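You operate a simulated robot arm through the tools that you are given. There is no shell and no other tool. Be economical: measure what you need, move in short steps, check, and stop when the job is done.

The job below is to be done with a simulated two-armed robot. You get a single attempt, and the scene is never put back.

## Task
Clear the forming press and tape the near side of its coil.
Fine: draw the table out, block on the pad at D32, coil in the tape carriage; carriage to its near mark and left there; one stroke.

The check looks at the end state, three seconds after you hand in, the way a careful person would. Anything else that was tipped, shoved, dropped, spilled or broken makes it a failure.

## Robot
Two 7-joint arms with two-finger parallel grippers on one trunk, on a base that drives. Base frame: it is fixed to the floor where the robot stands at the start and does not move with it; the origin is under the middle of the robot, x ahead of it, y to its left, z up; the surface under the hand at the start is at about z = 0.72. Lengths are in m, angles in rad, forces in N, time in s.
The left shoulder is at the start at [0.02, 0.17, 1.203], the right one opposite. With the tool pointing down near the work surface each hand reaches from about 0.1 to 0.62 m from the robot's upright axis, wherever it stands, measured 20 degrees to its own side. Places, roughly: forming table [0.7, 0, 0.8]; tape carriage [0.1, -0.6, 0.7]; tape nest [0.1, -0.6, 0.8]; tape roll (6x6x3 cm) [0.3, -0.7, 0.9]. Payload 3.8 kg a hand.
The tool frame of a hand sits at the grasp point between the pads (the TCP): z along the fingers, y along the line on which they close. The tips reach 0.03 m beyond it. The gripper opens to 0.11 m. The fingers are 0.02 m wide and 0.01 m thick; the gripper's body (0.048 by 0.112 m) begins 0.055 m behind the TCP.
Orientation is that of the tool frame in the base frame, as a unit quaternion [x, y, z, w]. With the fingers straight down and closing along the base's y, the tool's x points along the base's -x, its y along +y and its z along -z.

## Interface
- The arms move only by the tool jog_arm. It takes "left_deltas", "right_deltas" or both (then of equal length, played together; a hand with none holds still); each is one flat list of numbers, 7 for each row, row after row: the closure in counts, from 0 (fully open) to 255 (shut), then the shift along the tool's x, y, z in units of 200 mm (1.0 is 200 mm), then the turn, a rotation vector about the tool's x, y, z in units of 90 degrees (1.0 is 90 degrees). In form: [fingers, dx, dy, dz, ax, ay, az, fingers, dx, dy, dz, ax, ay, az, ...]. A call has 1 to 10 rows; each row is the pose to reach, as a shift and turn from the pose commanded when the call began, along the tool's axes at that moment. A call with a number of a shift or a turn outside -1 to 1 is refused whole. Each row takes 0.2 s and may step no farther than 0.05 m and 0.15 rad from the row before; otherwise, or with a gripper value out of range, the whole call is refused. A pose out of reach is approached as far as the arm can. The call stops where the force on the tool passes 90 N (or 10 N more than at its start, if that is more) or the arm is blocked; 0.2 s more then pass. The fingers move at their own pace (about 0.072 m/s each) and stop on an object; they squeeze with about 24 N. The grip force told is the motor's: it shows also when the fingers shut on nothing. Time passes only in rows, and 0.2 s behind the last, so rows that repeat a pose let the fingers close. It gives the time, the measured TCP pose, the force on the tool (base axes), the opening and the grip force at its end, in the units of the frame above (readings bear some noise), with the torque about the TCP (base axes, N m) and any sound that the robot's microphone picked up, and new pictures: "views" is both (left out), scene, wrist or none (wrist: the cameras of the hands that moved).
- Cameras (640 x 400 px; columns grow to the right, rows downward): "scene" is now at [0.094, -0.0518, 1.3608]; the picture's right is [-0.56, -0.83, 0.00], its down [-0.44, 0.30, -0.84] and it looks along [0.70, -0.48, -0.54] (base axes); focal length 214 px, centre (320, 200). "left" rides on the left gripper at [0.072, -0.017, -0.103] in its tool frame; the picture's right is [0.23, 0.97, 0.00], its down [-0.76, 0.18, -0.62] and it looks along [-0.61, 0.14, 0.78] (tool axes); focal length 222 px, centre (320, 200). "right" rides on the right gripper at [0.072, 0.017, -0.103] in its tool frame; the picture's right is [-0.23, 0.97, 0.00], its down [-0.76, -0.18, -0.62] and it looks along [-0.61, -0.14, 0.78] (tool axes); focal length 222 px, centre (320, 200). There is no depth. A picture from a camera that has moved, and an enlarged one, comes with that camera's place and axes in the base frame and with its lens.
- lift_body(by): slides the trunk up (or, below 0, down) by that many m; the arms and the scene camera ride with it, the base frame stays. It gives what a move gives, with no picture.
- base_move(legs): drives the robot by 1 to 6 legs, each [ahead, turn to the left] in m and rad, along the robot's own axes; the way and the turn of a leg run together, so that a leg with both is an arc; at most 1.5 m and 3.142 rad a leg. The arms and the cameras ride along, it lands a little off, and it stops where it bumps. It gives what a move gives, and a new picture of the scene camera.
- aim_head(pan, tilt): turns the head with the scene camera to pan (to the left, within 1.396 rad either way) and tilt (down, from -0.506 to 1.204), counted from straight ahead of the robot. It gives what a move gives, and a new picture of the scene camera.
- enlarge(camera, box): a new picture of the part [left, top, right, bottom] of that camera's present view, enlarged. No time passes.
- sign_off(): hands the job in; it is judged then, once.

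Work in short steps. Places have to be worked out from the pictures, the camera data and where the tool is seen: move nearer, look again, correct. Check each grasp and each placing, and mend what went wrong. You have 120 turns and 260 pictures in all, those below and enlarged ones among them. Open the grippers and draw the arms clear of the work before you hand the job in, unless the task says otherwise; then end with one line.

The tools are called after "Emit:" by a JSON object that holds its "op" and its "data". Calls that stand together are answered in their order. jog_arm: Moves the arms, as the interface text tells. Its arguments: {"type":"object","properties":{"left_deltas":{"type":"array","items":{"type":"number"}},"right_deltas":{"type":"array","items":{"type":"number"}},"views":{"type":"string","enum":["both","scene","wrist","none"]}},"required":[]} The other tools are called the same way: lift_body (by) slides the trunk up or down; base_move (legs) drives the base; aim_head (pan, tilt) turns the head that bears the scene camera; enlarge (camera, box) takes an enlarged picture of a part of a camera's view; sign_off () hands the job in.

At the start:

```text
clock: 0.0
left_tcp_pos: [0.4512, -0.0094, 1.2114]
left_ee_rot: [0.0, 1.0, 0.0, -0.001]
left_contact_force: [0.1, -0.1, 0.0]
left_wrist_torque: [0.0, 0.0, -0.02]
left_width: 0.1099
left_grip_force: 0.0
right_tcp_pos: [0.2664, -0.4063, 1.2288]
right_ee_rot: [0.0, 1.0, 0.001, 0.0]
right_contact_force: [-0.1, -0.5, -0.3]
right_wrist_torque: [-0.01, 0.01, -0.01]
right_width: 0.11
right_grip_force: 0.1
trunk travel left (down, up): [-0.3, 0.27]
robot x, y, heading: [-0.0018, 0.001, 0.001]
head pan, tilt: [-0.6, 0.569]
```

scene: 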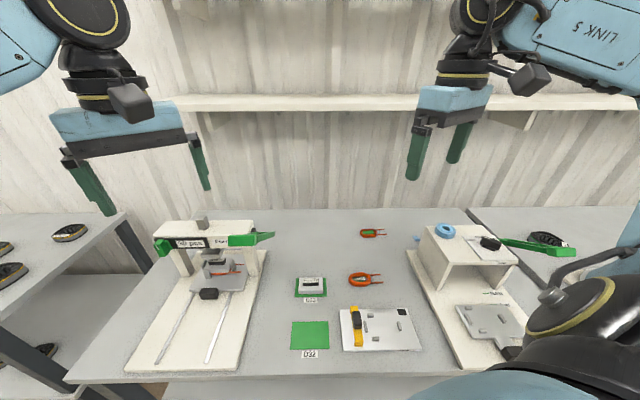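
right: 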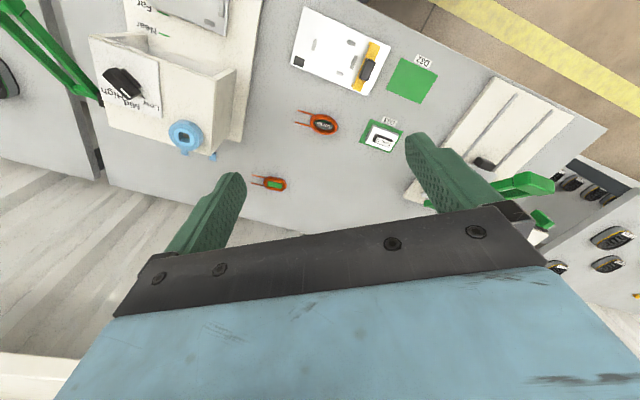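
left: 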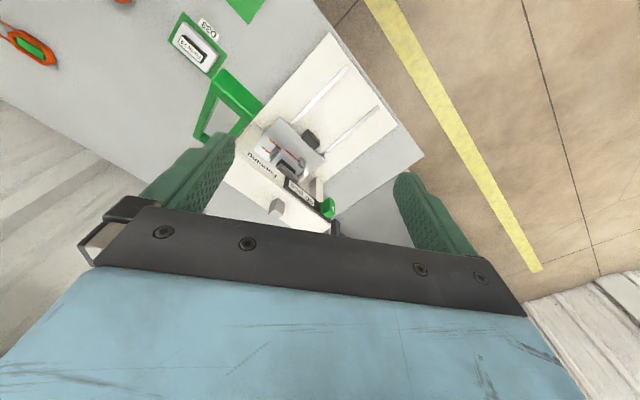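

I'll look closely at the press, the pads, and the tape station before moving.

Emit:
{"op": "enlarge", "data": {"camera": "scene", "box": [120, 200, 290, 380]}}

Emit:
{"op": "enlarge", "data": {"camera": "scene", "box": [400, 200, 600, 370]}}

Emit:
{"op": "enlarge", "data": {"camera": "scene", "box": [270, 210, 430, 370]}}

Emit:
{"op": "enlarge", "data": {"camera": "left", "box": [160, 0, 430, 240]}}

Emit:
{"op": "enlarge", "data": {"camera": "right", "box": [80, 0, 420, 200]}}

```text
2.22 times, centred on (205, 290) of scene
camera zoom: at [0.094, -0.0518, 1.3608], right [-0.56, -0.83, 0.0], down [-0.44, 0.3, -0.84], along [0.7, -0.48, -0.54], focal length 477 px, centre (576, 0)
```

zoom: 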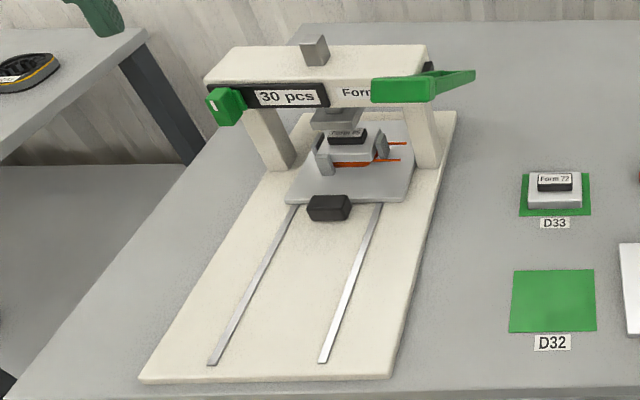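

```text
2.35 times, centred on (500, 285) of scene
camera zoom: at [0.094, -0.0518, 1.3608], right [-0.56, -0.83, 0.0], down [-0.44, 0.3, -0.84], along [0.7, -0.48, -0.54], focal length 505 px, centre (-104, 0)
```

zoom: 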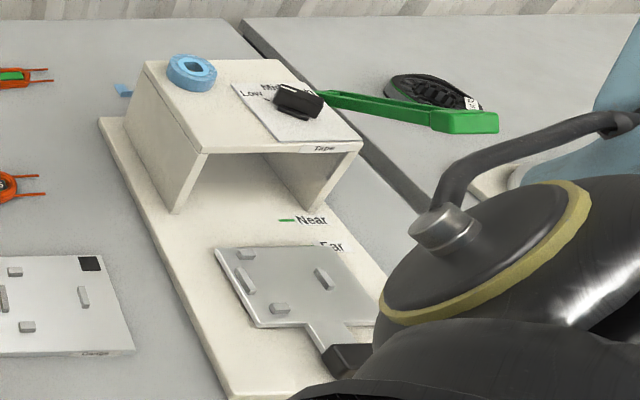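

```text
2.50 times, centred on (350, 290) of scene
camera zoom: at [0.094, -0.0518, 1.3608], right [-0.56, -0.83, 0.0], down [-0.44, 0.3, -0.84], along [0.7, -0.48, -0.54], focal length 536 px, centre (245, -25)
```

zoom: 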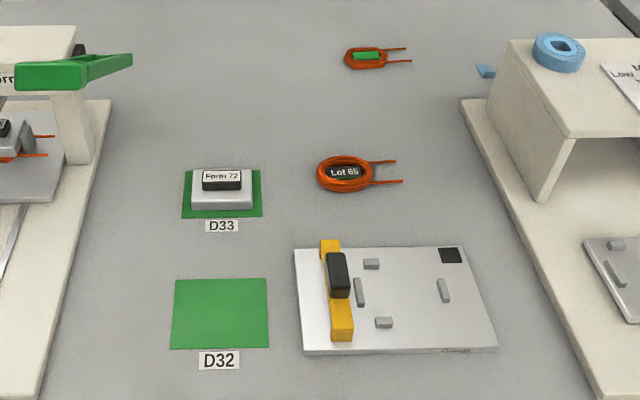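

```text
1.67 times, centred on (295, 120) of left
camera zoom: at [0.38, -0.0271, 1.315], right [-0.23, 0.97, 0.0], down [0.76, 0.18, 0.62], along [0.61, 0.14, -0.78], focal length 370 px, centre (362, 333)
```

zoom: 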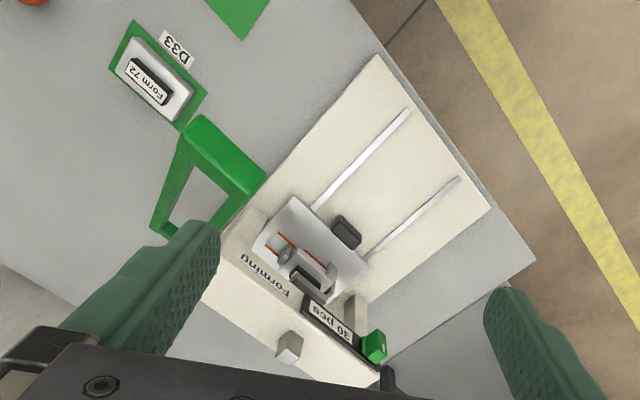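

```text
1.88 times, centred on (250, 100) of right
camera zoom: at [0.1951, -0.3905, 1.332], right [0.23, 0.97, 0.0], down [0.76, -0.18, 0.62], along [0.61, -0.14, -0.78], focal length 418 px, centre (452, 388)
```

zoom: 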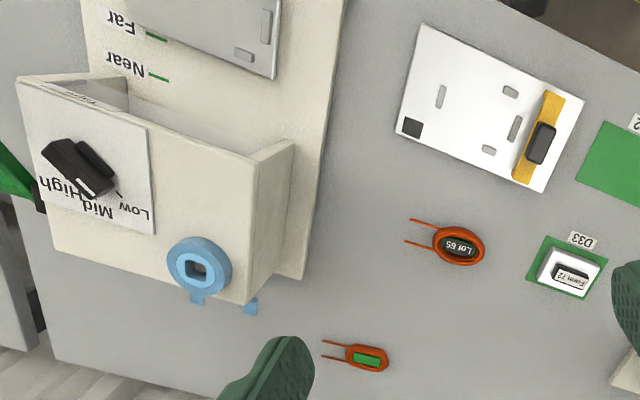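

The press is yawed relative to the robot; I need cleaner views. I'll turn the head to the press.

Emit:
{"op": "aim_head", "data": {"pan": 0.0, "tilt": 0.75}}

Emit:
{"op": "enlarge", "data": {"camera": "scene", "box": [200, 120, 440, 300]}}

Emit:
{"op": "aim_head", "data": {"pan": -1.2, "tilt": 0.95}}

Emit:
{"op": "enlarge", "data": {"camera": "scene", "box": [200, 60, 520, 260]}}

```text
clock: 1.0
left_tcp_pos: [0.4517, -0.0098, 1.2125]
left_ee_rot: [0.0, 1.0, 0.0, 0.0]
left_contact_force: [0.5, 0.3, -0.3]
left_wrist_torque: [0.01, 0.0, -0.01]
left_width: 0.1102
left_grip_force: 0.1
right_tcp_pos: [0.2665, -0.4068, 1.2284]
right_ee_rot: [0.0, 1.0, 0.0, 0.0]
right_contact_force: [0.5, -0.1, -0.3]
right_wrist_torque: [0.04, 0.03, 0.04]
right_width: 0.1098
right_grip_force: 0.1
trunk travel left (down, up): [-0.3, 0.27]
robot x, y, heading: [-0.0003, -0.0002, 0.002]
head pan, tilt: [0.0, 0.75]
camera scene: at [0.1032, -0.0015, 1.3452], right [0.0, -1.0, 0.0], down [-0.68, 0.0, -0.73], along [0.73, 0.0, -0.68], focal length 214 px, centre (320, 200)
```

scene: 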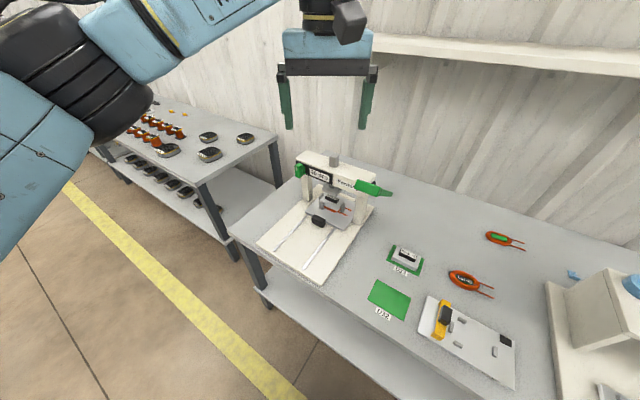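

```text
2.22 times, centred on (320, 210) of scene
camera zoom: at [0.1032, -0.0015, 1.3452], right [0.0, -1.0, 0.0], down [-0.68, 0.0, -0.73], along [0.73, 0.0, -0.68], focal length 477 px, centre (320, 178)
```

zoom: 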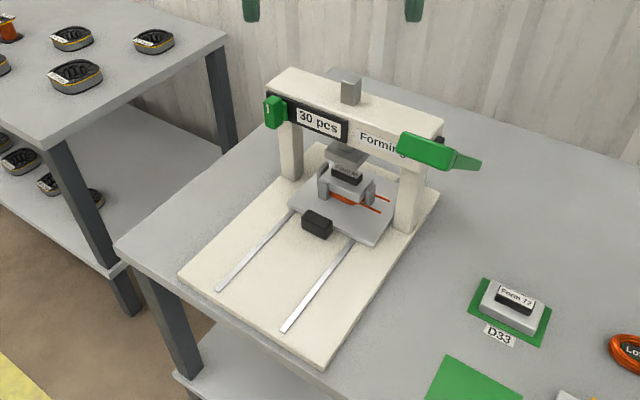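

```text
clock: 2.4
left_tcp_pos: [0.4521, -0.0094, 1.212]
left_ee_rot: [0.0, 1.0, -0.001, 0.0]
left_contact_force: [0.9, 0.1, 0.0]
left_wrist_torque: [-0.02, 0.0, 0.03]
left_width: 0.1102
left_grip_force: 0.0
right_tcp_pos: [0.267, -0.4082, 1.228]
right_ee_rot: [0.0, 1.0, 0.0, 0.0]
right_contact_force: [0.8, 0.1, 0.4]
right_wrist_torque: [-0.02, 0.0, -0.03]
right_width: 0.1099
right_grip_force: 0.0
trunk travel left (down, up): [-0.3, 0.27]
robot x, y, heading: [0.0011, -0.003, -0.003]
head pan, tilt: [-1.201, 0.949]
camera scene: at [0.0467, -0.0692, 1.3296], right [-0.93, -0.36, 0.0], down [-0.29, 0.76, -0.58], along [0.21, -0.54, -0.81], focal length 214 px, centre (320, 200)
```

scene: 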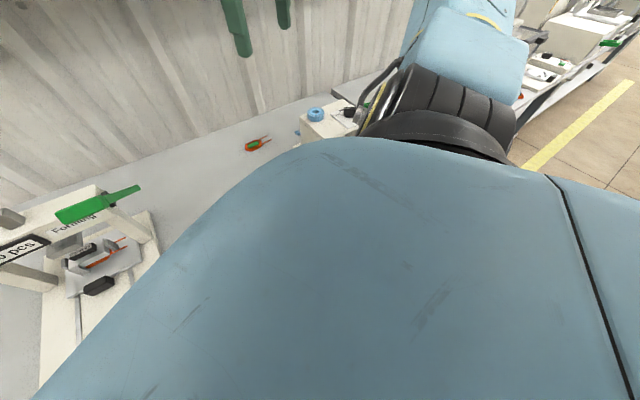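

```text
2.00 times, centred on (360, 160) of scene
camera zoom: at [0.0467, -0.0692, 1.3296], right [-0.93, -0.36, 0.0], down [-0.29, 0.76, -0.58], along [0.21, -0.54, -0.81], focal length 429 px, centre (240, 280)
```

zoom: 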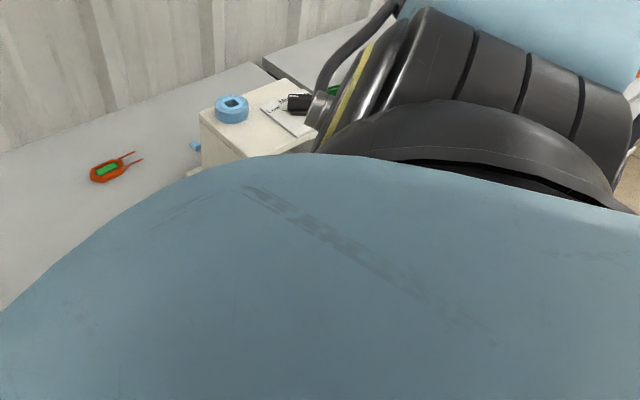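

The bench is yawed about -0.6 rad from my heading; I'll turn the base to face it squarely, then look again.

Emit:
{"op": "base_move", "data": {"legs": [[0, -0.6]]}}

Emit:
{"op": "aim_head", "data": {"pan": 0.0, "tilt": 0.85}}

```text
clock: 4.5
left_tcp_pos: [0.3654, -0.2637, 1.2113]
left_ee_rot: [0.298, 0.955, 0.0, 0.001]
left_contact_force: [0.0, 0.1, 0.4]
left_wrist_torque: [-0.04, 0.0, 0.01]
left_width: 0.1101
left_grip_force: 0.0
right_tcp_pos: [-0.0122, -0.4858, 1.2265]
right_ee_rot: [0.297, 0.955, -0.001, 0.001]
right_contact_force: [-0.1, 0.6, 0.3]
right_wrist_torque: [0.01, -0.04, -0.01]
right_width: 0.1099
right_grip_force: 0.1
trunk travel left (down, up): [-0.3, 0.27]
robot x, y, heading: [0.0017, 0.0003, -0.599]
head pan, tilt: [-1.201, 0.949]
camera scene: at [-0.0006, -0.0843, 1.3296], right [-0.97, 0.23, 0.0], down [0.19, 0.79, -0.58], along [-0.13, -0.57, -0.81], focal length 214 px, centre (320, 200)
```

scene: 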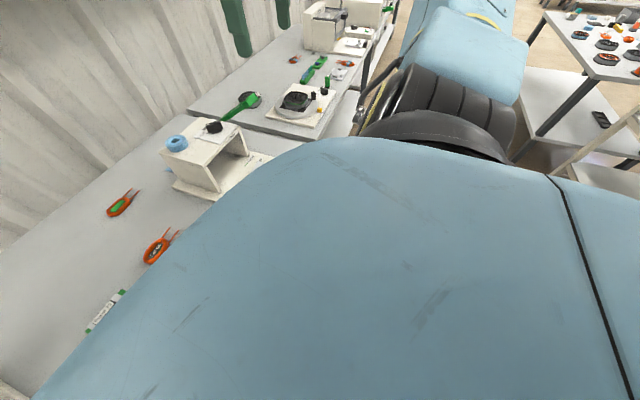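

```text
clock: 5.8
left_tcp_pos: [0.3662, -0.2642, 1.2115]
left_ee_rot: [0.298, 0.955, 0.0, 0.0]
left_contact_force: [0.5, 0.1, 0.4]
left_wrist_torque: [0.0, 0.02, 0.0]
left_width: 0.1099
left_grip_force: 0.0
right_tcp_pos: [-0.011, -0.4873, 1.2281]
right_ee_rot: [0.297, 0.955, 0.0, 0.0]
right_contact_force: [0.3, 0.4, 1.2]
right_wrist_torque: [0.02, 0.03, 0.0]
right_width: 0.1099
right_grip_force: 0.0
trunk travel left (down, up): [-0.3, 0.27]
robot x, y, heading: [-0.0039, -0.0014, -0.603]
head pan, tilt: [0.0, 0.85]
camera scene: at [0.0809, -0.0578, 1.3371], right [-0.57, -0.82, 0.0], down [-0.62, 0.43, -0.66], along [0.54, -0.37, -0.75], focal length 214 px, centre (320, 200)
```

scene: 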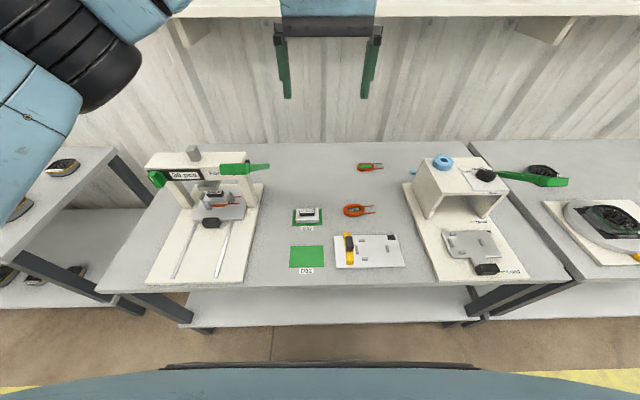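

Good square view. Enlarging both stations.

Emit:
{"op": "enlarge", "data": {"camera": "scene", "box": [135, 140, 285, 290]}}

Emit:
{"op": "enlarge", "data": {"camera": "scene", "box": [395, 145, 575, 295]}}

Emit:
{"op": "enlarge", "data": {"camera": "scene", "box": [275, 150, 415, 290]}}

```text
2.67 times, centred on (210, 215) of scene
camera zoom: at [0.0809, -0.0578, 1.3371], right [-0.57, -0.82, 0.0], down [-0.62, 0.43, -0.66], along [0.54, -0.37, -0.75], focal length 572 px, centre (613, 160)
```

zoom: 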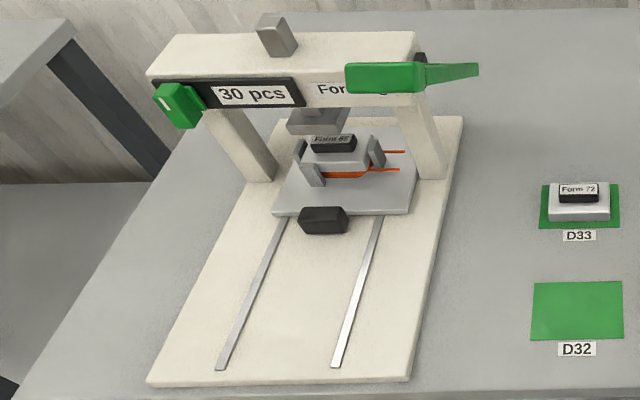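

```text
2.67 times, centred on (485, 220) of scene
camera zoom: at [0.0809, -0.0578, 1.3371], right [-0.57, -0.82, 0.0], down [-0.62, 0.43, -0.66], along [0.54, -0.37, -0.75], focal length 572 px, centre (-120, 147)
```

zoom: 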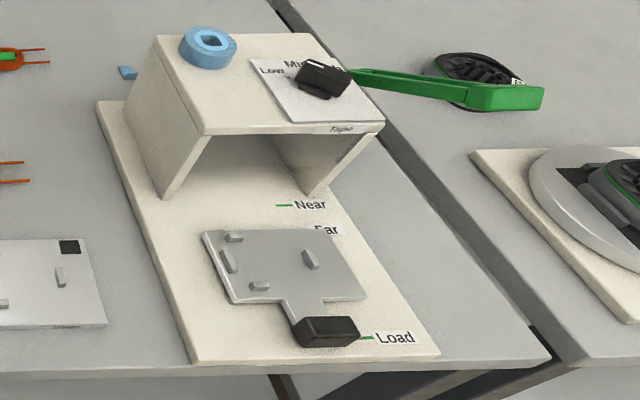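

```text
2.86 times, centred on (345, 220) of scene
camera zoom: at [0.0809, -0.0578, 1.3371], right [-0.57, -0.82, 0.0], down [-0.62, 0.43, -0.66], along [0.54, -0.37, -0.75], focal length 613 px, centre (249, 143)
```

zoom: 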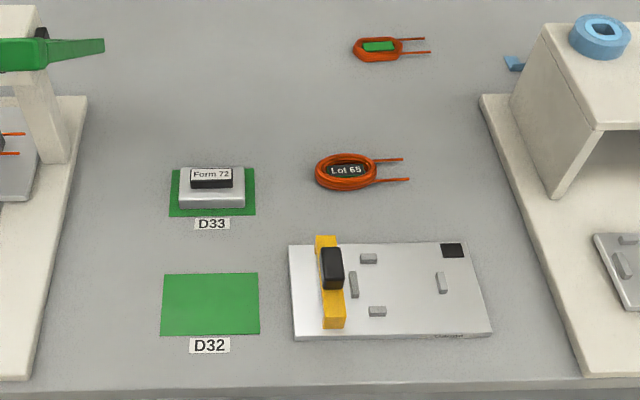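

Checking the ram/block gap and the dial in tight zooms.

Emit:
{"op": "enlarge", "data": {"camera": "scene", "box": [190, 170, 260, 235]}}

Emit:
{"op": "enlarge", "data": {"camera": "scene", "box": [430, 150, 510, 200]}}

Emit:
{"op": "enlarge", "data": {"camera": "scene", "box": [425, 215, 535, 285]}}

```text
6.15 times, centred on (225, 202) of scene
camera zoom: at [0.0809, -0.0578, 1.3371], right [-0.57, -0.82, 0.0], down [-0.62, 0.43, -0.66], along [0.54, -0.37, -0.75], focal length 1320 px, centre (905, 185)
```

zoom: 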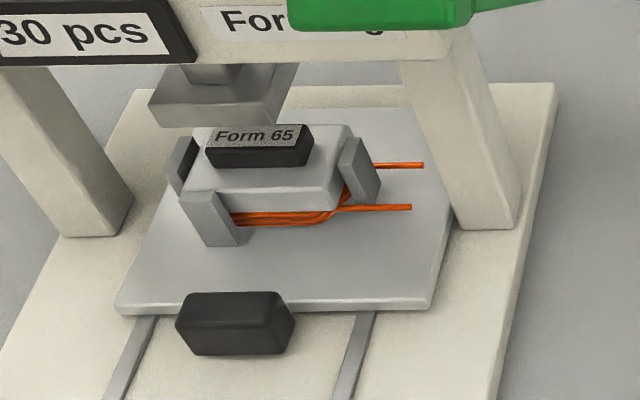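

```text
8.00 times, centred on (470, 175) of scene
camera zoom: at [0.0809, -0.0578, 1.3371], right [-0.57, -0.82, 0.0], down [-0.62, 0.43, -0.66], along [0.54, -0.37, -0.75], focal length 1716 px, centre (-880, 400)
```

zoom: 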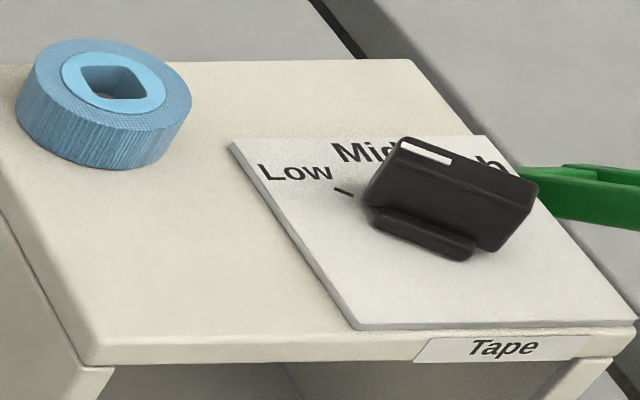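

```text
5.71 times, centred on (480, 250) of scene
camera zoom: at [0.0809, -0.0578, 1.3371], right [-0.57, -0.82, 0.0], down [-0.62, 0.43, -0.66], along [0.54, -0.37, -0.75], focal length 1226 px, centre (-594, -86)
```

zoom: 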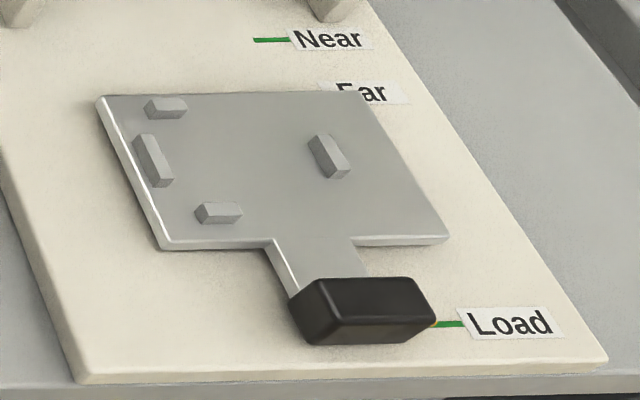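

The ram is up and clear of "Form 65"; the block sits on the coil between posts. The table knob is at about f=0.487, l=0.34 in my heading frame. I'll bring the left hand towards it.

Emit:
{"op": "jog_arm", "data": {"left_deltas": [0, 0, 0.2, 0.1, 0, 0, 0, 0, 0, 0.4, 0.2, 0, 0, 0, 0, 0, 0.6, 0.3, 0, 0, 0, 0, 0, 0.8, 0.4, 0, 0, 0, 0, 0, 1.0, 0.5, 0, 0, 0], "views": "none"}}

Emit:
{"op": "jog_arm", "data": {"left_deltas": [0, 0, 0.2, 0.15, 0, 0, 0, 0, 0, 0.4, 0.3, 0, 0, 0, 0, 0, 0.6, 0.45, 0, 0, 0, 0, -0.05, 0.75, 0.6, 0, 0, 0], "views": "both"}}

```text
clock: 7.0
left_tcp_pos: [0.4785, -0.0989, 1.1121]
left_ee_rot: [0.298, 0.954, 0.0, 0.0]
left_contact_force: [0.1, -0.6, -0.9]
left_wrist_torque: [0.01, 0.02, 0.0]
left_width: 0.1098
left_grip_force: 0.0
right_tcp_pos: [-0.011, -0.4875, 1.2284]
right_ee_rot: [0.297, 0.955, -0.001, 0.0]
right_contact_force: [-0.2, -0.6, 0.3]
right_wrist_torque: [-0.04, 0.01, 0.02]
right_width: 0.1102
right_grip_force: 0.1
trunk travel left (down, up): [-0.3, 0.27]
robot x, y, heading: [-0.0025, -0.0018, -0.602]
head pan, tilt: [0.0, 0.85]
```

```text
clock: 8.1
left_tcp_pos: [0.5744, 0.0172, 0.9923]
left_ee_rot: [0.297, 0.955, 0.0, 0.0]
left_contact_force: [-0.1, 0.1, 1.0]
left_wrist_torque: [0.0, 0.04, 0.0]
left_width: 0.1099
left_grip_force: 0.0
right_tcp_pos: [-0.011, -0.487, 1.2285]
right_ee_rot: [0.297, 0.955, 0.001, 0.0]
right_contact_force: [0.0, -0.3, 0.4]
right_wrist_torque: [-0.01, 0.02, 0.0]
right_width: 0.1097
right_grip_force: 0.1
trunk travel left (down, up): [-0.3, 0.27]
robot x, y, heading: [0.0018, 0.0002, -0.604]
head pan, tilt: [0.0, 0.85]
camera scene: at [0.0814, -0.0577, 1.3371], right [-0.57, -0.82, 0.0], down [-0.62, 0.43, -0.66], along [0.54, -0.37, -0.75], focal length 214 px, centre (320, 200)
camera left: at [0.5048, 0.0445, 1.0962], right [0.37, 0.93, 0.0], down [0.73, -0.29, 0.62], along [0.58, -0.23, -0.78], focal length 222 px, centre (320, 200)
```

scene: 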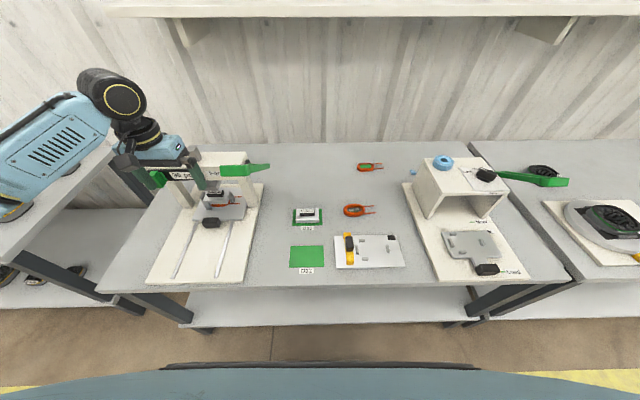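
left: 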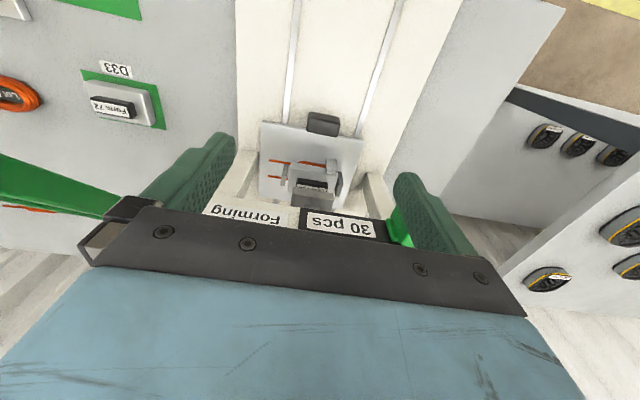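

Knob fixed at about f 0.495, l 0.35 by both cameras. Descending open around it, stopping slightly high to check.

Emit:
{"op": "jog_arm", "data": {"left_deltas": [0, -0.08, 0.025, 0.2, 0, 0, 0, 0, -0.155, 0.05, 0.4, 0, 0, 0, 0, -0.155, 0.05, 0.6, 0, 0, 0, 0, -0.155, 0.05, 0.8, 0, 0, 0], "views": "both"}}

Emit:
{"op": "enlarge", "data": {"camera": "scene", "box": [130, 130, 270, 290]}}

```text
clock: 9.1
left_tcp_pos: [0.6059, 0.0095, 0.8301]
left_ee_rot: [0.298, 0.955, 0.0, 0.0]
left_contact_force: [0.5, -0.5, -0.5]
left_wrist_torque: [-0.04, 0.02, 0.02]
left_width: 0.11
left_grip_force: 0.0
right_tcp_pos: [-0.0107, -0.4875, 1.228]
right_ee_rot: [0.298, 0.955, 0.0, 0.0]
right_contact_force: [0.1, -0.2, -0.3]
right_wrist_torque: [-0.01, -0.03, 0.01]
right_width: 0.1099
right_grip_force: 0.0
trunk travel left (down, up): [-0.3, 0.27]
robot x, y, heading: [-0.0008, -0.0012, -0.603]
head pan, tilt: [0.0, 0.85]
camera scene: at [0.0812, -0.0579, 1.3371], right [-0.57, -0.82, 0.0], down [-0.62, 0.43, -0.66], along [0.54, -0.37, -0.75], focal length 214 px, centre (320, 200)
camera left: at [0.5365, 0.036, 0.9323], right [0.37, 0.93, 0.0], down [0.73, -0.29, 0.62], along [0.58, -0.23, -0.78], focal length 222 px, centre (320, 200)
```

scene: 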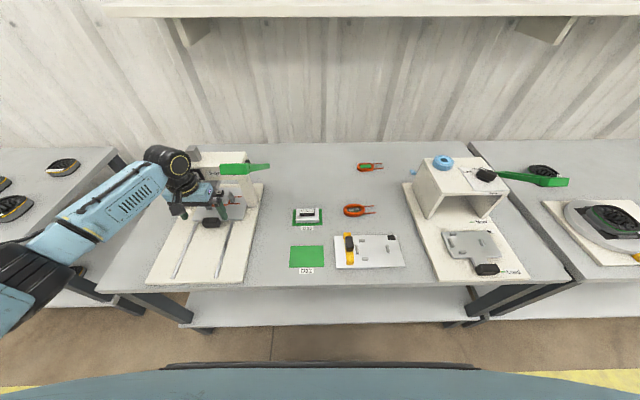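
left: 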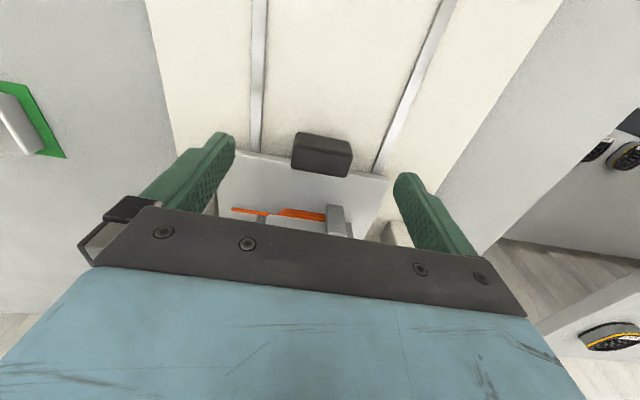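

```text
2.50 times, centred on (200, 210) of scene
camera zoom: at [0.0812, -0.0579, 1.3371], right [-0.57, -0.82, 0.0], down [-0.62, 0.43, -0.66], along [0.54, -0.37, -0.75], focal length 536 px, centre (620, 175)
```

zoom: 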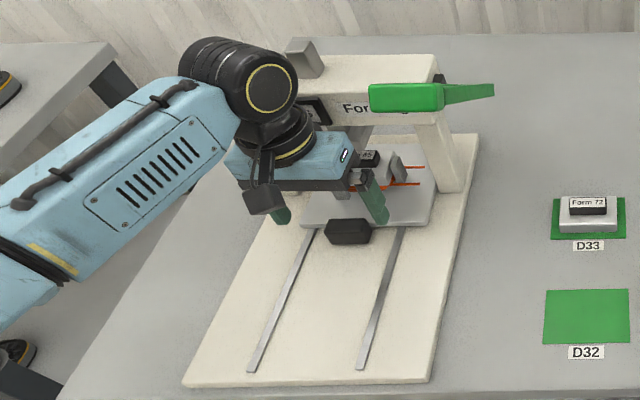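

Emit:
{"op": "enlarge", "data": {"camera": "left", "box": [200, 100, 460, 260]}}

```text
2.46 times, centred on (330, 180) of left
camera zoom: at [0.5365, 0.036, 0.9323], right [0.37, 0.93, 0.0], down [0.73, -0.29, 0.62], along [0.58, -0.23, -0.78], focal length 547 px, centre (295, 249)
```

zoom: 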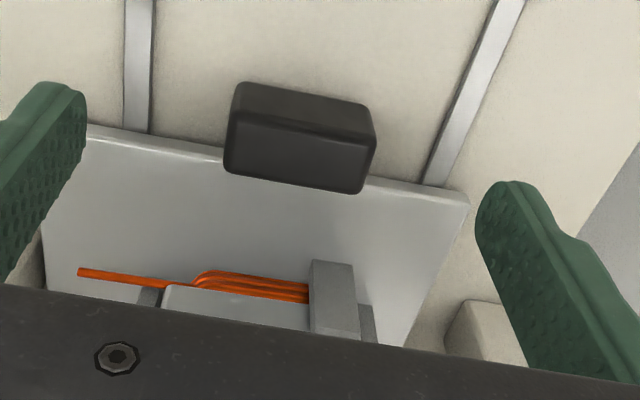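

Knob top is ~1 cm further out than TCP; shifting +f 12 mm and lowering 3 cm.

Emit:
{"op": "jog_arm", "data": {"left_deltas": [0, -0.06, 0.0, 0.07, 0, 0, 0, 0, -0.06, 0.0, 0.15, 0, 0, 0], "views": "wrist"}}

Emit:
{"op": "enlarge", "data": {"camera": "scene", "box": [170, 180, 250, 250]}}

```text
clock: 9.7
left_tcp_pos: [0.6131, 0.0016, 0.8002]
left_ee_rot: [0.297, 0.955, -0.001, 0.0]
left_contact_force: [-1.1, 0.4, -0.6]
left_wrist_torque: [0.0, -0.02, -0.04]
left_width: 0.1102
left_grip_force: 0.0
right_tcp_pos: [-0.0123, -0.4864, 1.228]
right_ee_rot: [0.297, 0.955, 0.0, 0.0]
right_contact_force: [0.4, -0.4, -0.5]
right_wrist_torque: [-0.01, 0.01, -0.02]
right_width: 0.1098
right_grip_force: 0.0
trunk travel left (down, up): [-0.3, 0.27]
robot x, y, heading: [-0.0039, 0.0004, -0.604]
head pan, tilt: [0.0, 0.85]
camera left: at [0.5447, 0.0292, 0.9039], right [0.37, 0.93, 0.0], down [0.73, -0.29, 0.62], along [0.58, -0.23, -0.78], focal length 222 px, centre (320, 200)
```

left: 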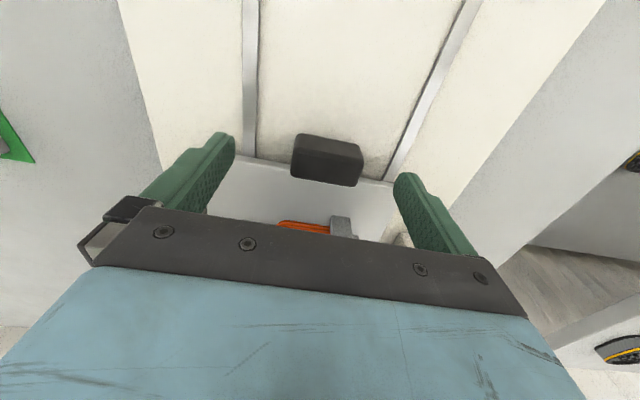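

```text
5.71 times, centred on (210, 215) of scene
camera zoom: at [0.0809, -0.0574, 1.3371], right [-0.57, -0.82, 0.0], down [-0.62, 0.43, -0.66], along [0.54, -0.37, -0.75], focal length 1226 px, centre (949, 114)
```

zoom: 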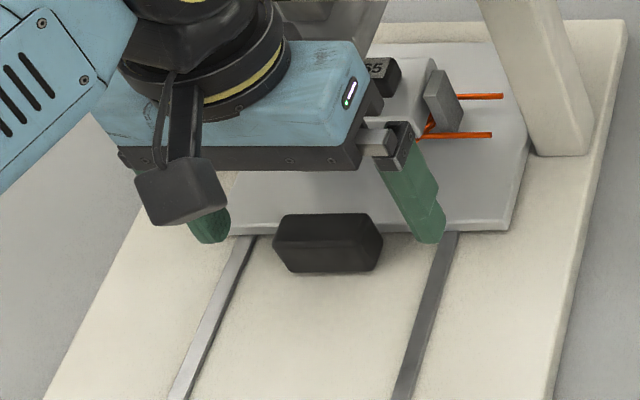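

Near. Another small step: +5 mm f, 14 mm down.

Emit:
{"op": "jog_arm", "data": {"left_deltas": [0, -0.025, 0.015, 0.07, 0, 0, 0], "views": "wrist"}}

Emit:
{"op": "enlarge", "data": {"camera": "scene", "box": [170, 180, 250, 250]}}

Emit:
{"op": "enlarge", "data": {"camera": "left", "box": [200, 90, 460, 250]}}

```text
clock: 10.1
left_tcp_pos: [0.6205, 0.0018, 0.7862]
left_ee_rot: [0.297, 0.955, 0.0, 0.001]
left_contact_force: [-0.5, -0.1, 0.0]
left_wrist_torque: [0.01, -0.02, -0.01]
left_width: 0.1099
left_grip_force: 0.1
right_tcp_pos: [-0.0111, -0.4864, 1.2281]
right_ee_rot: [0.297, 0.955, 0.0, 0.0]
right_contact_force: [0.3, 1.1, 0.4]
right_wrist_torque: [-0.01, -0.01, 0.02]
right_width: 0.1101
right_grip_force: 0.1
trunk travel left (down, up): [-0.3, 0.27]
robot x, y, heading: [0.004, -0.0028, -0.602]
head pan, tilt: [0.0, 0.85]
camera left: at [0.5522, 0.0288, 0.8901], right [0.37, 0.93, 0.0], down [0.73, -0.29, 0.62], along [0.58, -0.23, -0.78], focal length 222 px, centre (320, 200)
```

left: 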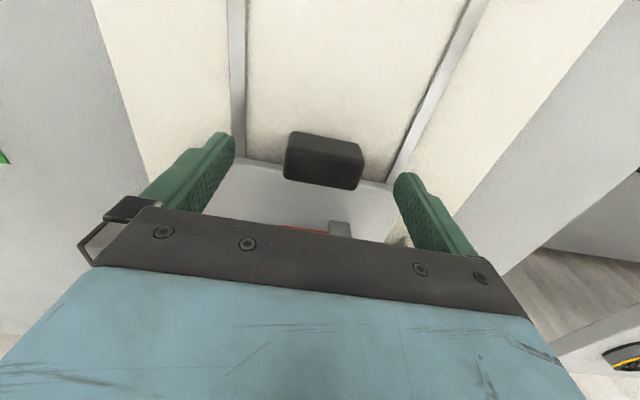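

```text
5.71 times, centred on (210, 215) of scene
camera zoom: at [0.0812, -0.0578, 1.3371], right [-0.57, -0.82, 0.0], down [-0.62, 0.43, -0.66], along [0.54, -0.37, -0.75], focal length 1226 px, centre (949, 114)
```

zoom: 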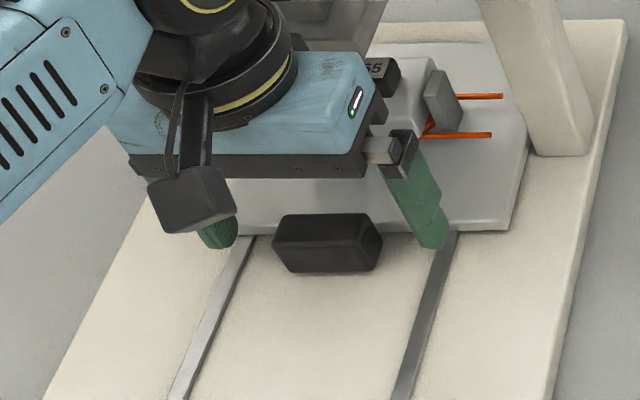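

```text
2.46 times, centred on (330, 170) of left
camera zoom: at [0.5522, 0.0288, 0.8901], right [0.37, 0.93, 0.0], down [0.73, -0.29, 0.62], along [0.58, -0.23, -0.78], focal length 547 px, centre (295, 274)
```

zoom: 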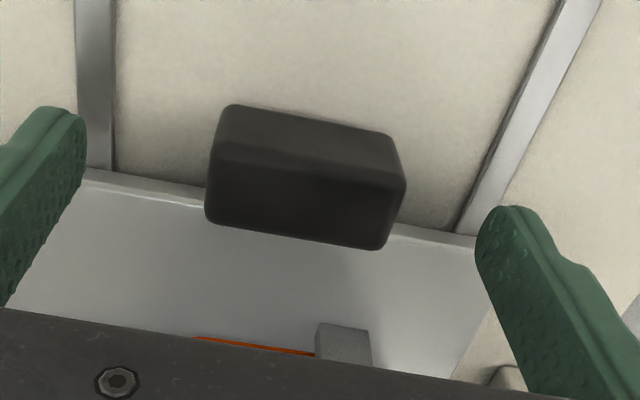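

Emit:
{"op": "jog_arm", "data": {"left_deltas": [0, 0, 0.02, 0.035, 0, 0, 0], "views": "none"}}

Emit:
{"op": "jog_arm", "data": {"left_deltas": [90, 0, 0, 0, 0, 0, 0, 180, 0, 0, 0, 0, 0, 0, 220, 0, 0, 0, 0, 0, 0, 220, 0, 0, 0, 0, 0, 0], "views": "wrist"}}

Emit:
{"op": "enlarge", "data": {"camera": "scene", "box": [170, 180, 250, 250]}}

```text
clock: 10.4
left_tcp_pos: [0.6231, 0.0064, 0.7808]
left_ee_rot: [0.298, 0.955, 0.0, 0.0]
left_contact_force: [0.3, -0.1, 0.3]
left_wrist_torque: [0.06, 0.05, 0.01]
left_width: 0.1101
left_grip_force: 0.1
right_tcp_pos: [-0.0113, -0.4871, 1.2281]
right_ee_rot: [0.297, 0.955, 0.0, 0.0]
right_contact_force: [0.2, -0.7, -1.2]
right_wrist_torque: [0.0, 0.02, 0.04]
right_width: 0.1099
right_grip_force: 0.0
trunk travel left (down, up): [-0.3, 0.27]
robot x, y, heading: [-0.0011, -0.0018, -0.601]
head pan, tilt: [0.0, 0.85]
```

```text
clock: 11.4
left_tcp_pos: [0.6214, 0.0029, 0.7814]
left_ee_rot: [0.298, 0.954, 0.0, 0.0]
left_contact_force: [-8.1, -9.5, -3.3]
left_wrist_torque: [0.06, -0.41, 0.45]
left_width: 0.0499
left_grip_force: 44.8
right_tcp_pos: [-0.013, -0.4893, 1.229]
right_ee_rot: [0.298, 0.955, 0.001, 0.0]
right_contact_force: [-0.1, 0.2, -0.7]
right_wrist_torque: [0.01, 0.04, -0.03]
right_width: 0.1097
right_grip_force: 0.0
trunk travel left (down, up): [-0.3, 0.27]
robot x, y, heading: [0.0023, -0.0019, -0.606]
head pan, tilt: [0.0, 0.85]
camera left: at [0.5534, 0.0305, 0.8837], right [0.37, 0.93, 0.0], down [0.73, -0.29, 0.62], along [0.58, -0.23, -0.78], focal length 222 px, centre (320, 200)
```

left: 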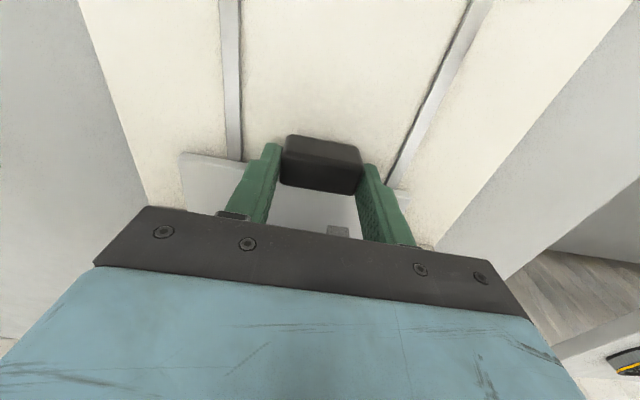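

```text
5.71 times, centred on (210, 215) of scene
camera zoom: at [0.0803, -0.0588, 1.3371], right [-0.57, -0.82, 0.0], down [-0.62, 0.43, -0.66], along [0.54, -0.37, -0.75], focal length 1226 px, centre (949, 114)
```

zoom: 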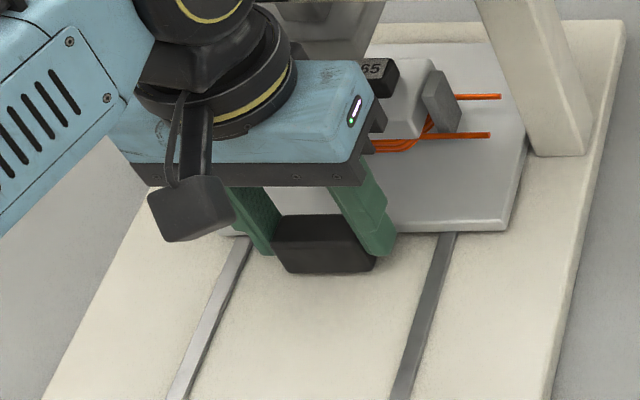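

Gripped the knob (50 mm). Now drawing the table straight out towards me.

Emit:
{"op": "jog_arm", "data": {"left_deltas": [220, 0.05, 0, 0, 0, 0, 0, 220, 0.12, 0, 0, 0, 0, 0, 220, 0.2, 0, 0, 0, 0, 0, 220, 0.28, 0, 0, 0, 0, 0, 220, 0.36, 0, 0, 0, 0, 0, 220, 0.42, 0, 0, 0, 0, 0, 220, 0.47, 0, 0, 0, 0, 0, 220, 0.5, 0, 0, 0, 0, 0], "views": "scene"}}

```text
clock: 13.2
left_tcp_pos: [0.5387, 0.058, 0.7807]
left_ee_rot: [0.298, 0.954, -0.003, 0.0]
left_contact_force: [-14.2, -23.6, 2.9]
left_wrist_torque: [0.6, 0.3, 1.09]
left_width: 0.0502
left_grip_force: 44.9
right_tcp_pos: [-0.0128, -0.4898, 1.2283]
right_ee_rot: [0.297, 0.955, 0.001, 0.0]
right_contact_force: [-0.1, 0.3, 0.4]
right_wrist_torque: [0.04, -0.02, -0.02]
right_width: 0.1099
right_grip_force: 0.1
trunk travel left (down, up): [-0.3, 0.27]
robot x, y, heading: [-0.0008, -0.0024, -0.603]
head pan, tilt: [0.0, 0.85]
camera scene: at [0.0792, -0.0602, 1.3372], right [-0.57, -0.82, 0.0], down [-0.62, 0.43, -0.66], along [0.54, -0.37, -0.75], focal length 214 px, centre (320, 200)
```

scene: 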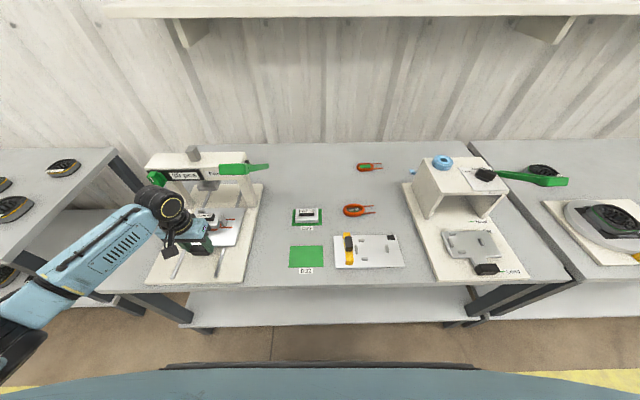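

Sliding well; a side load of ~27 N toward -l, so I ease the hand that way and keep pulling.

Emit:
{"op": "jog_arm", "data": {"left_deltas": [220, 0.03, -0.02, 0, 0, 0, 0, 220, 0.08, -0.03, 0, 0, 0, 0, 220, 0.12, -0.03, 0, 0, 0, 0, 220, 0.16, -0.03, 0, 0, 0, 0, 220, 0.2, -0.03, 0, 0, 0, 0, 220, 0.24, -0.03, 0, 0, 0, 0], "views": "scene"}}

Emit:
{"op": "enlarge", "data": {"camera": "scene", "box": [130, 140, 280, 300]}}

```text
clock: 14.7
left_tcp_pos: [0.4969, 0.0857, 0.7809]
left_ee_rot: [0.297, 0.955, 0.002, 0.001]
left_contact_force: [-4.1, -4.1, -2.8]
left_wrist_torque: [-0.38, -1.13, 1.35]
left_width: 0.05
left_grip_force: 44.9
right_tcp_pos: [-0.0124, -0.4883, 1.2273]
right_ee_rot: [0.297, 0.955, 0.0, 0.0]
right_contact_force: [-0.3, -0.3, 0.7]
right_wrist_torque: [0.0, 0.0, 0.01]
right_width: 0.1101
right_grip_force: 0.0
trunk travel left (down, up): [-0.3, 0.27]
robot x, y, heading: [0.0018, -0.0001, -0.607]
head pan, tilt: [0.0, 0.85]
camera scene: at [0.0806, -0.0579, 1.3371], right [-0.57, -0.82, 0.0], down [-0.62, 0.43, -0.66], along [0.54, -0.37, -0.75], focal length 214 px, centre (320, 200)
```

scene: 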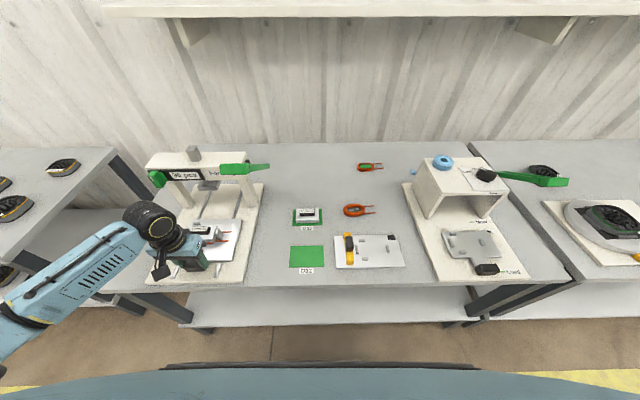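

```text
2.50 times, centred on (205, 220) of scene
camera zoom: at [0.0806, -0.0579, 1.3371], right [-0.57, -0.82, 0.0], down [-0.62, 0.43, -0.66], along [0.54, -0.37, -0.75], focal length 536 px, centre (608, 150)
```

zoom: 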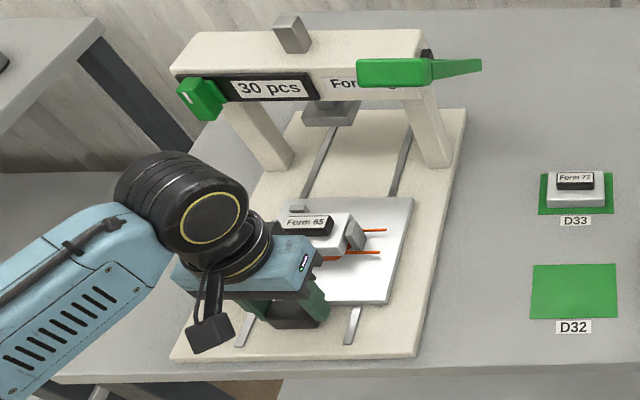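

More rail remains; pull the rest gently to find the end stop.

Emit:
{"op": "jog_arm", "data": {"left_deltas": [220, 0.04, 0, 0, 0, 0, 0, 220, 0.08, 0, 0, 0, 0, 0, 220, 0.12, 0, 0, 0, 0, 0, 220, 0.15, 0, 0, 0, 0, 0], "views": "none"}}

Emit:
{"op": "enlarge", "data": {"camera": "scene", "box": [130, 140, 280, 300]}}

```text
clock: 15.7
left_tcp_pos: [0.4793, 0.0973, 0.7808]
left_ee_rot: [0.296, 0.955, -0.002, 0.004]
left_contact_force: [27.0, -22.0, -20.3]
left_wrist_torque: [0.08, -0.79, 0.93]
left_width: 0.0503
left_grip_force: 44.5
right_tcp_pos: [-0.0082, -0.4899, 1.2267]
right_ee_rot: [0.298, 0.954, 0.001, -0.002]
right_contact_force: [-0.5, -0.2, 0.0]
right_wrist_torque: [0.0, -0.04, 0.02]
right_width: 0.1102
right_grip_force: 0.0
trunk travel left (down, up): [-0.3, 0.27]
robot x, y, heading: [0.0028, 0.0022, -0.608]
head pan, tilt: [0.0, 0.85]
```

```text
2.50 times, centred on (205, 220) of scene
camera zoom: at [0.0853, -0.0599, 1.3365], right [-0.57, -0.82, 0.0], down [-0.62, 0.43, -0.66], along [0.54, -0.37, -0.75], focal length 536 px, centre (608, 150)
```

zoom: 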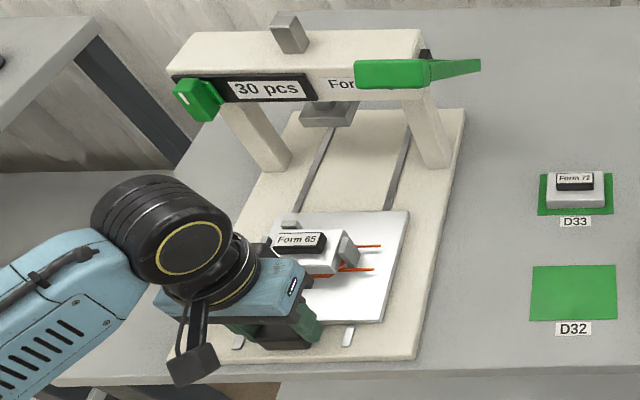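

The end stop is met (35 N opposing). Release, open and rise straight up.

Emit:
{"op": "jog_arm", "data": {"left_deltas": [0, -0.03, 0, 0, 0, 0, 0, 0, -0.03, 0, 0, 0, 0, 0, 0, -0.03, 0, 0, 0, 0, 0, 0, -0.03, 0, -0.2, 0, 0, 0, 0, -0.03, 0, -0.4, 0, 0, 0, 0, -0.03, 0, -0.6, 0, 0, 0, 0, -0.03, 0, -0.8, 0, 0, 0], "views": "both"}}

Emit:
{"op": "enlarge", "data": {"camera": "left", "box": [200, 60, 460, 240]}}

Emit:
{"op": "enlarge", "data": {"camera": "scene", "box": [160, 200, 260, 290]}}

```text
clock: 17.2
left_tcp_pos: [0.4761, 0.0957, 0.9419]
left_ee_rot: [0.297, 0.955, 0.0, 0.0]
left_contact_force: [0.0, -0.4, 0.6]
left_wrist_torque: [0.01, -0.01, -0.03]
left_width: 0.11
left_grip_force: 0.1
right_tcp_pos: [-0.0112, -0.4884, 1.2285]
right_ee_rot: [0.297, 0.955, 0.0, 0.0]
right_contact_force: [-0.3, -0.2, 0.6]
right_wrist_torque: [0.0, 0.0, 0.02]
right_width: 0.1098
right_grip_force: 0.1
trunk travel left (down, up): [-0.3, 0.27]
robot x, y, heading: [0.0015, 0.002, -0.605]
head pan, tilt: [0.0, 0.85]
camera scene: at [0.0808, -0.0579, 1.3371], right [-0.57, -0.82, 0.0], down [-0.62, 0.43, -0.66], along [0.54, -0.37, -0.75], focal length 214 px, centre (320, 200)
camera left: at [0.4075, 0.1227, 1.0449], right [0.37, 0.93, 0.0], down [0.73, -0.29, 0.62], along [0.58, -0.23, -0.78], focal length 222 px, centre (320, 200)
```

scene: 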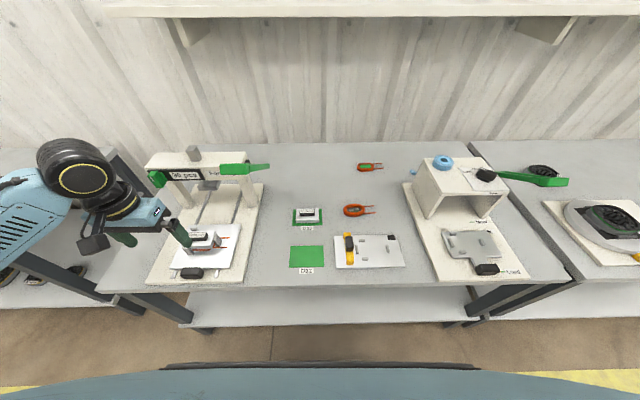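
left: 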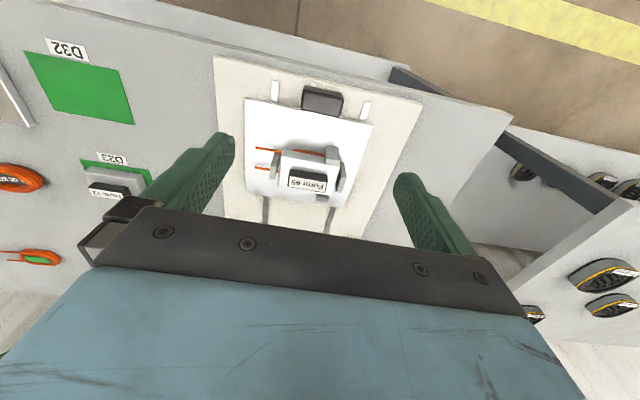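

```text
2.22 times, centred on (330, 150) of left
camera zoom: at [0.4075, 0.1227, 1.0449], right [0.37, 0.93, 0.0], down [0.73, -0.29, 0.62], along [0.58, -0.23, -0.78], focal length 494 px, centre (298, 311)
```

zoom: 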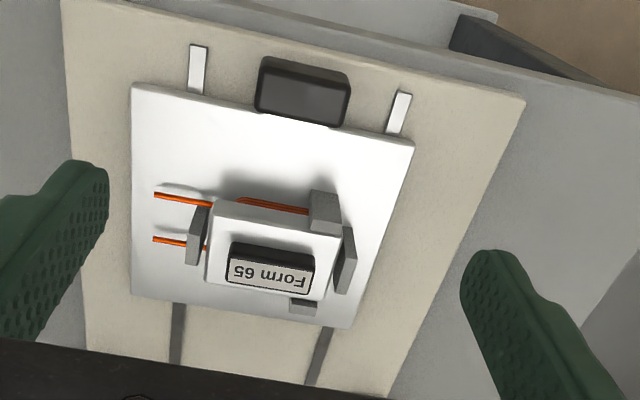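

```text
4.44 times, centred on (210, 245) of scene
camera zoom: at [0.0808, -0.0579, 1.3371], right [-0.57, -0.82, 0.0], down [-0.62, 0.43, -0.66], along [0.54, -0.37, -0.75], focal length 953 px, centre (809, 0)
```

zoom: 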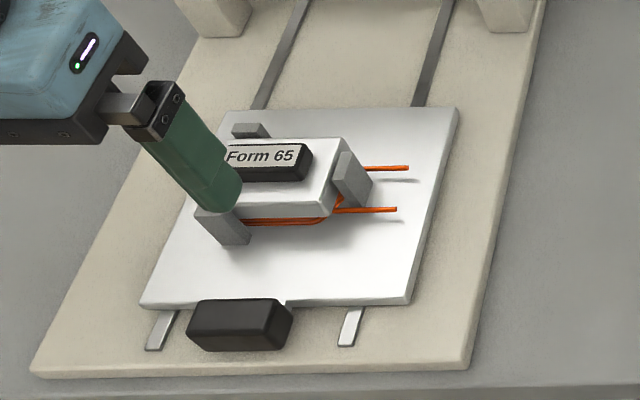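

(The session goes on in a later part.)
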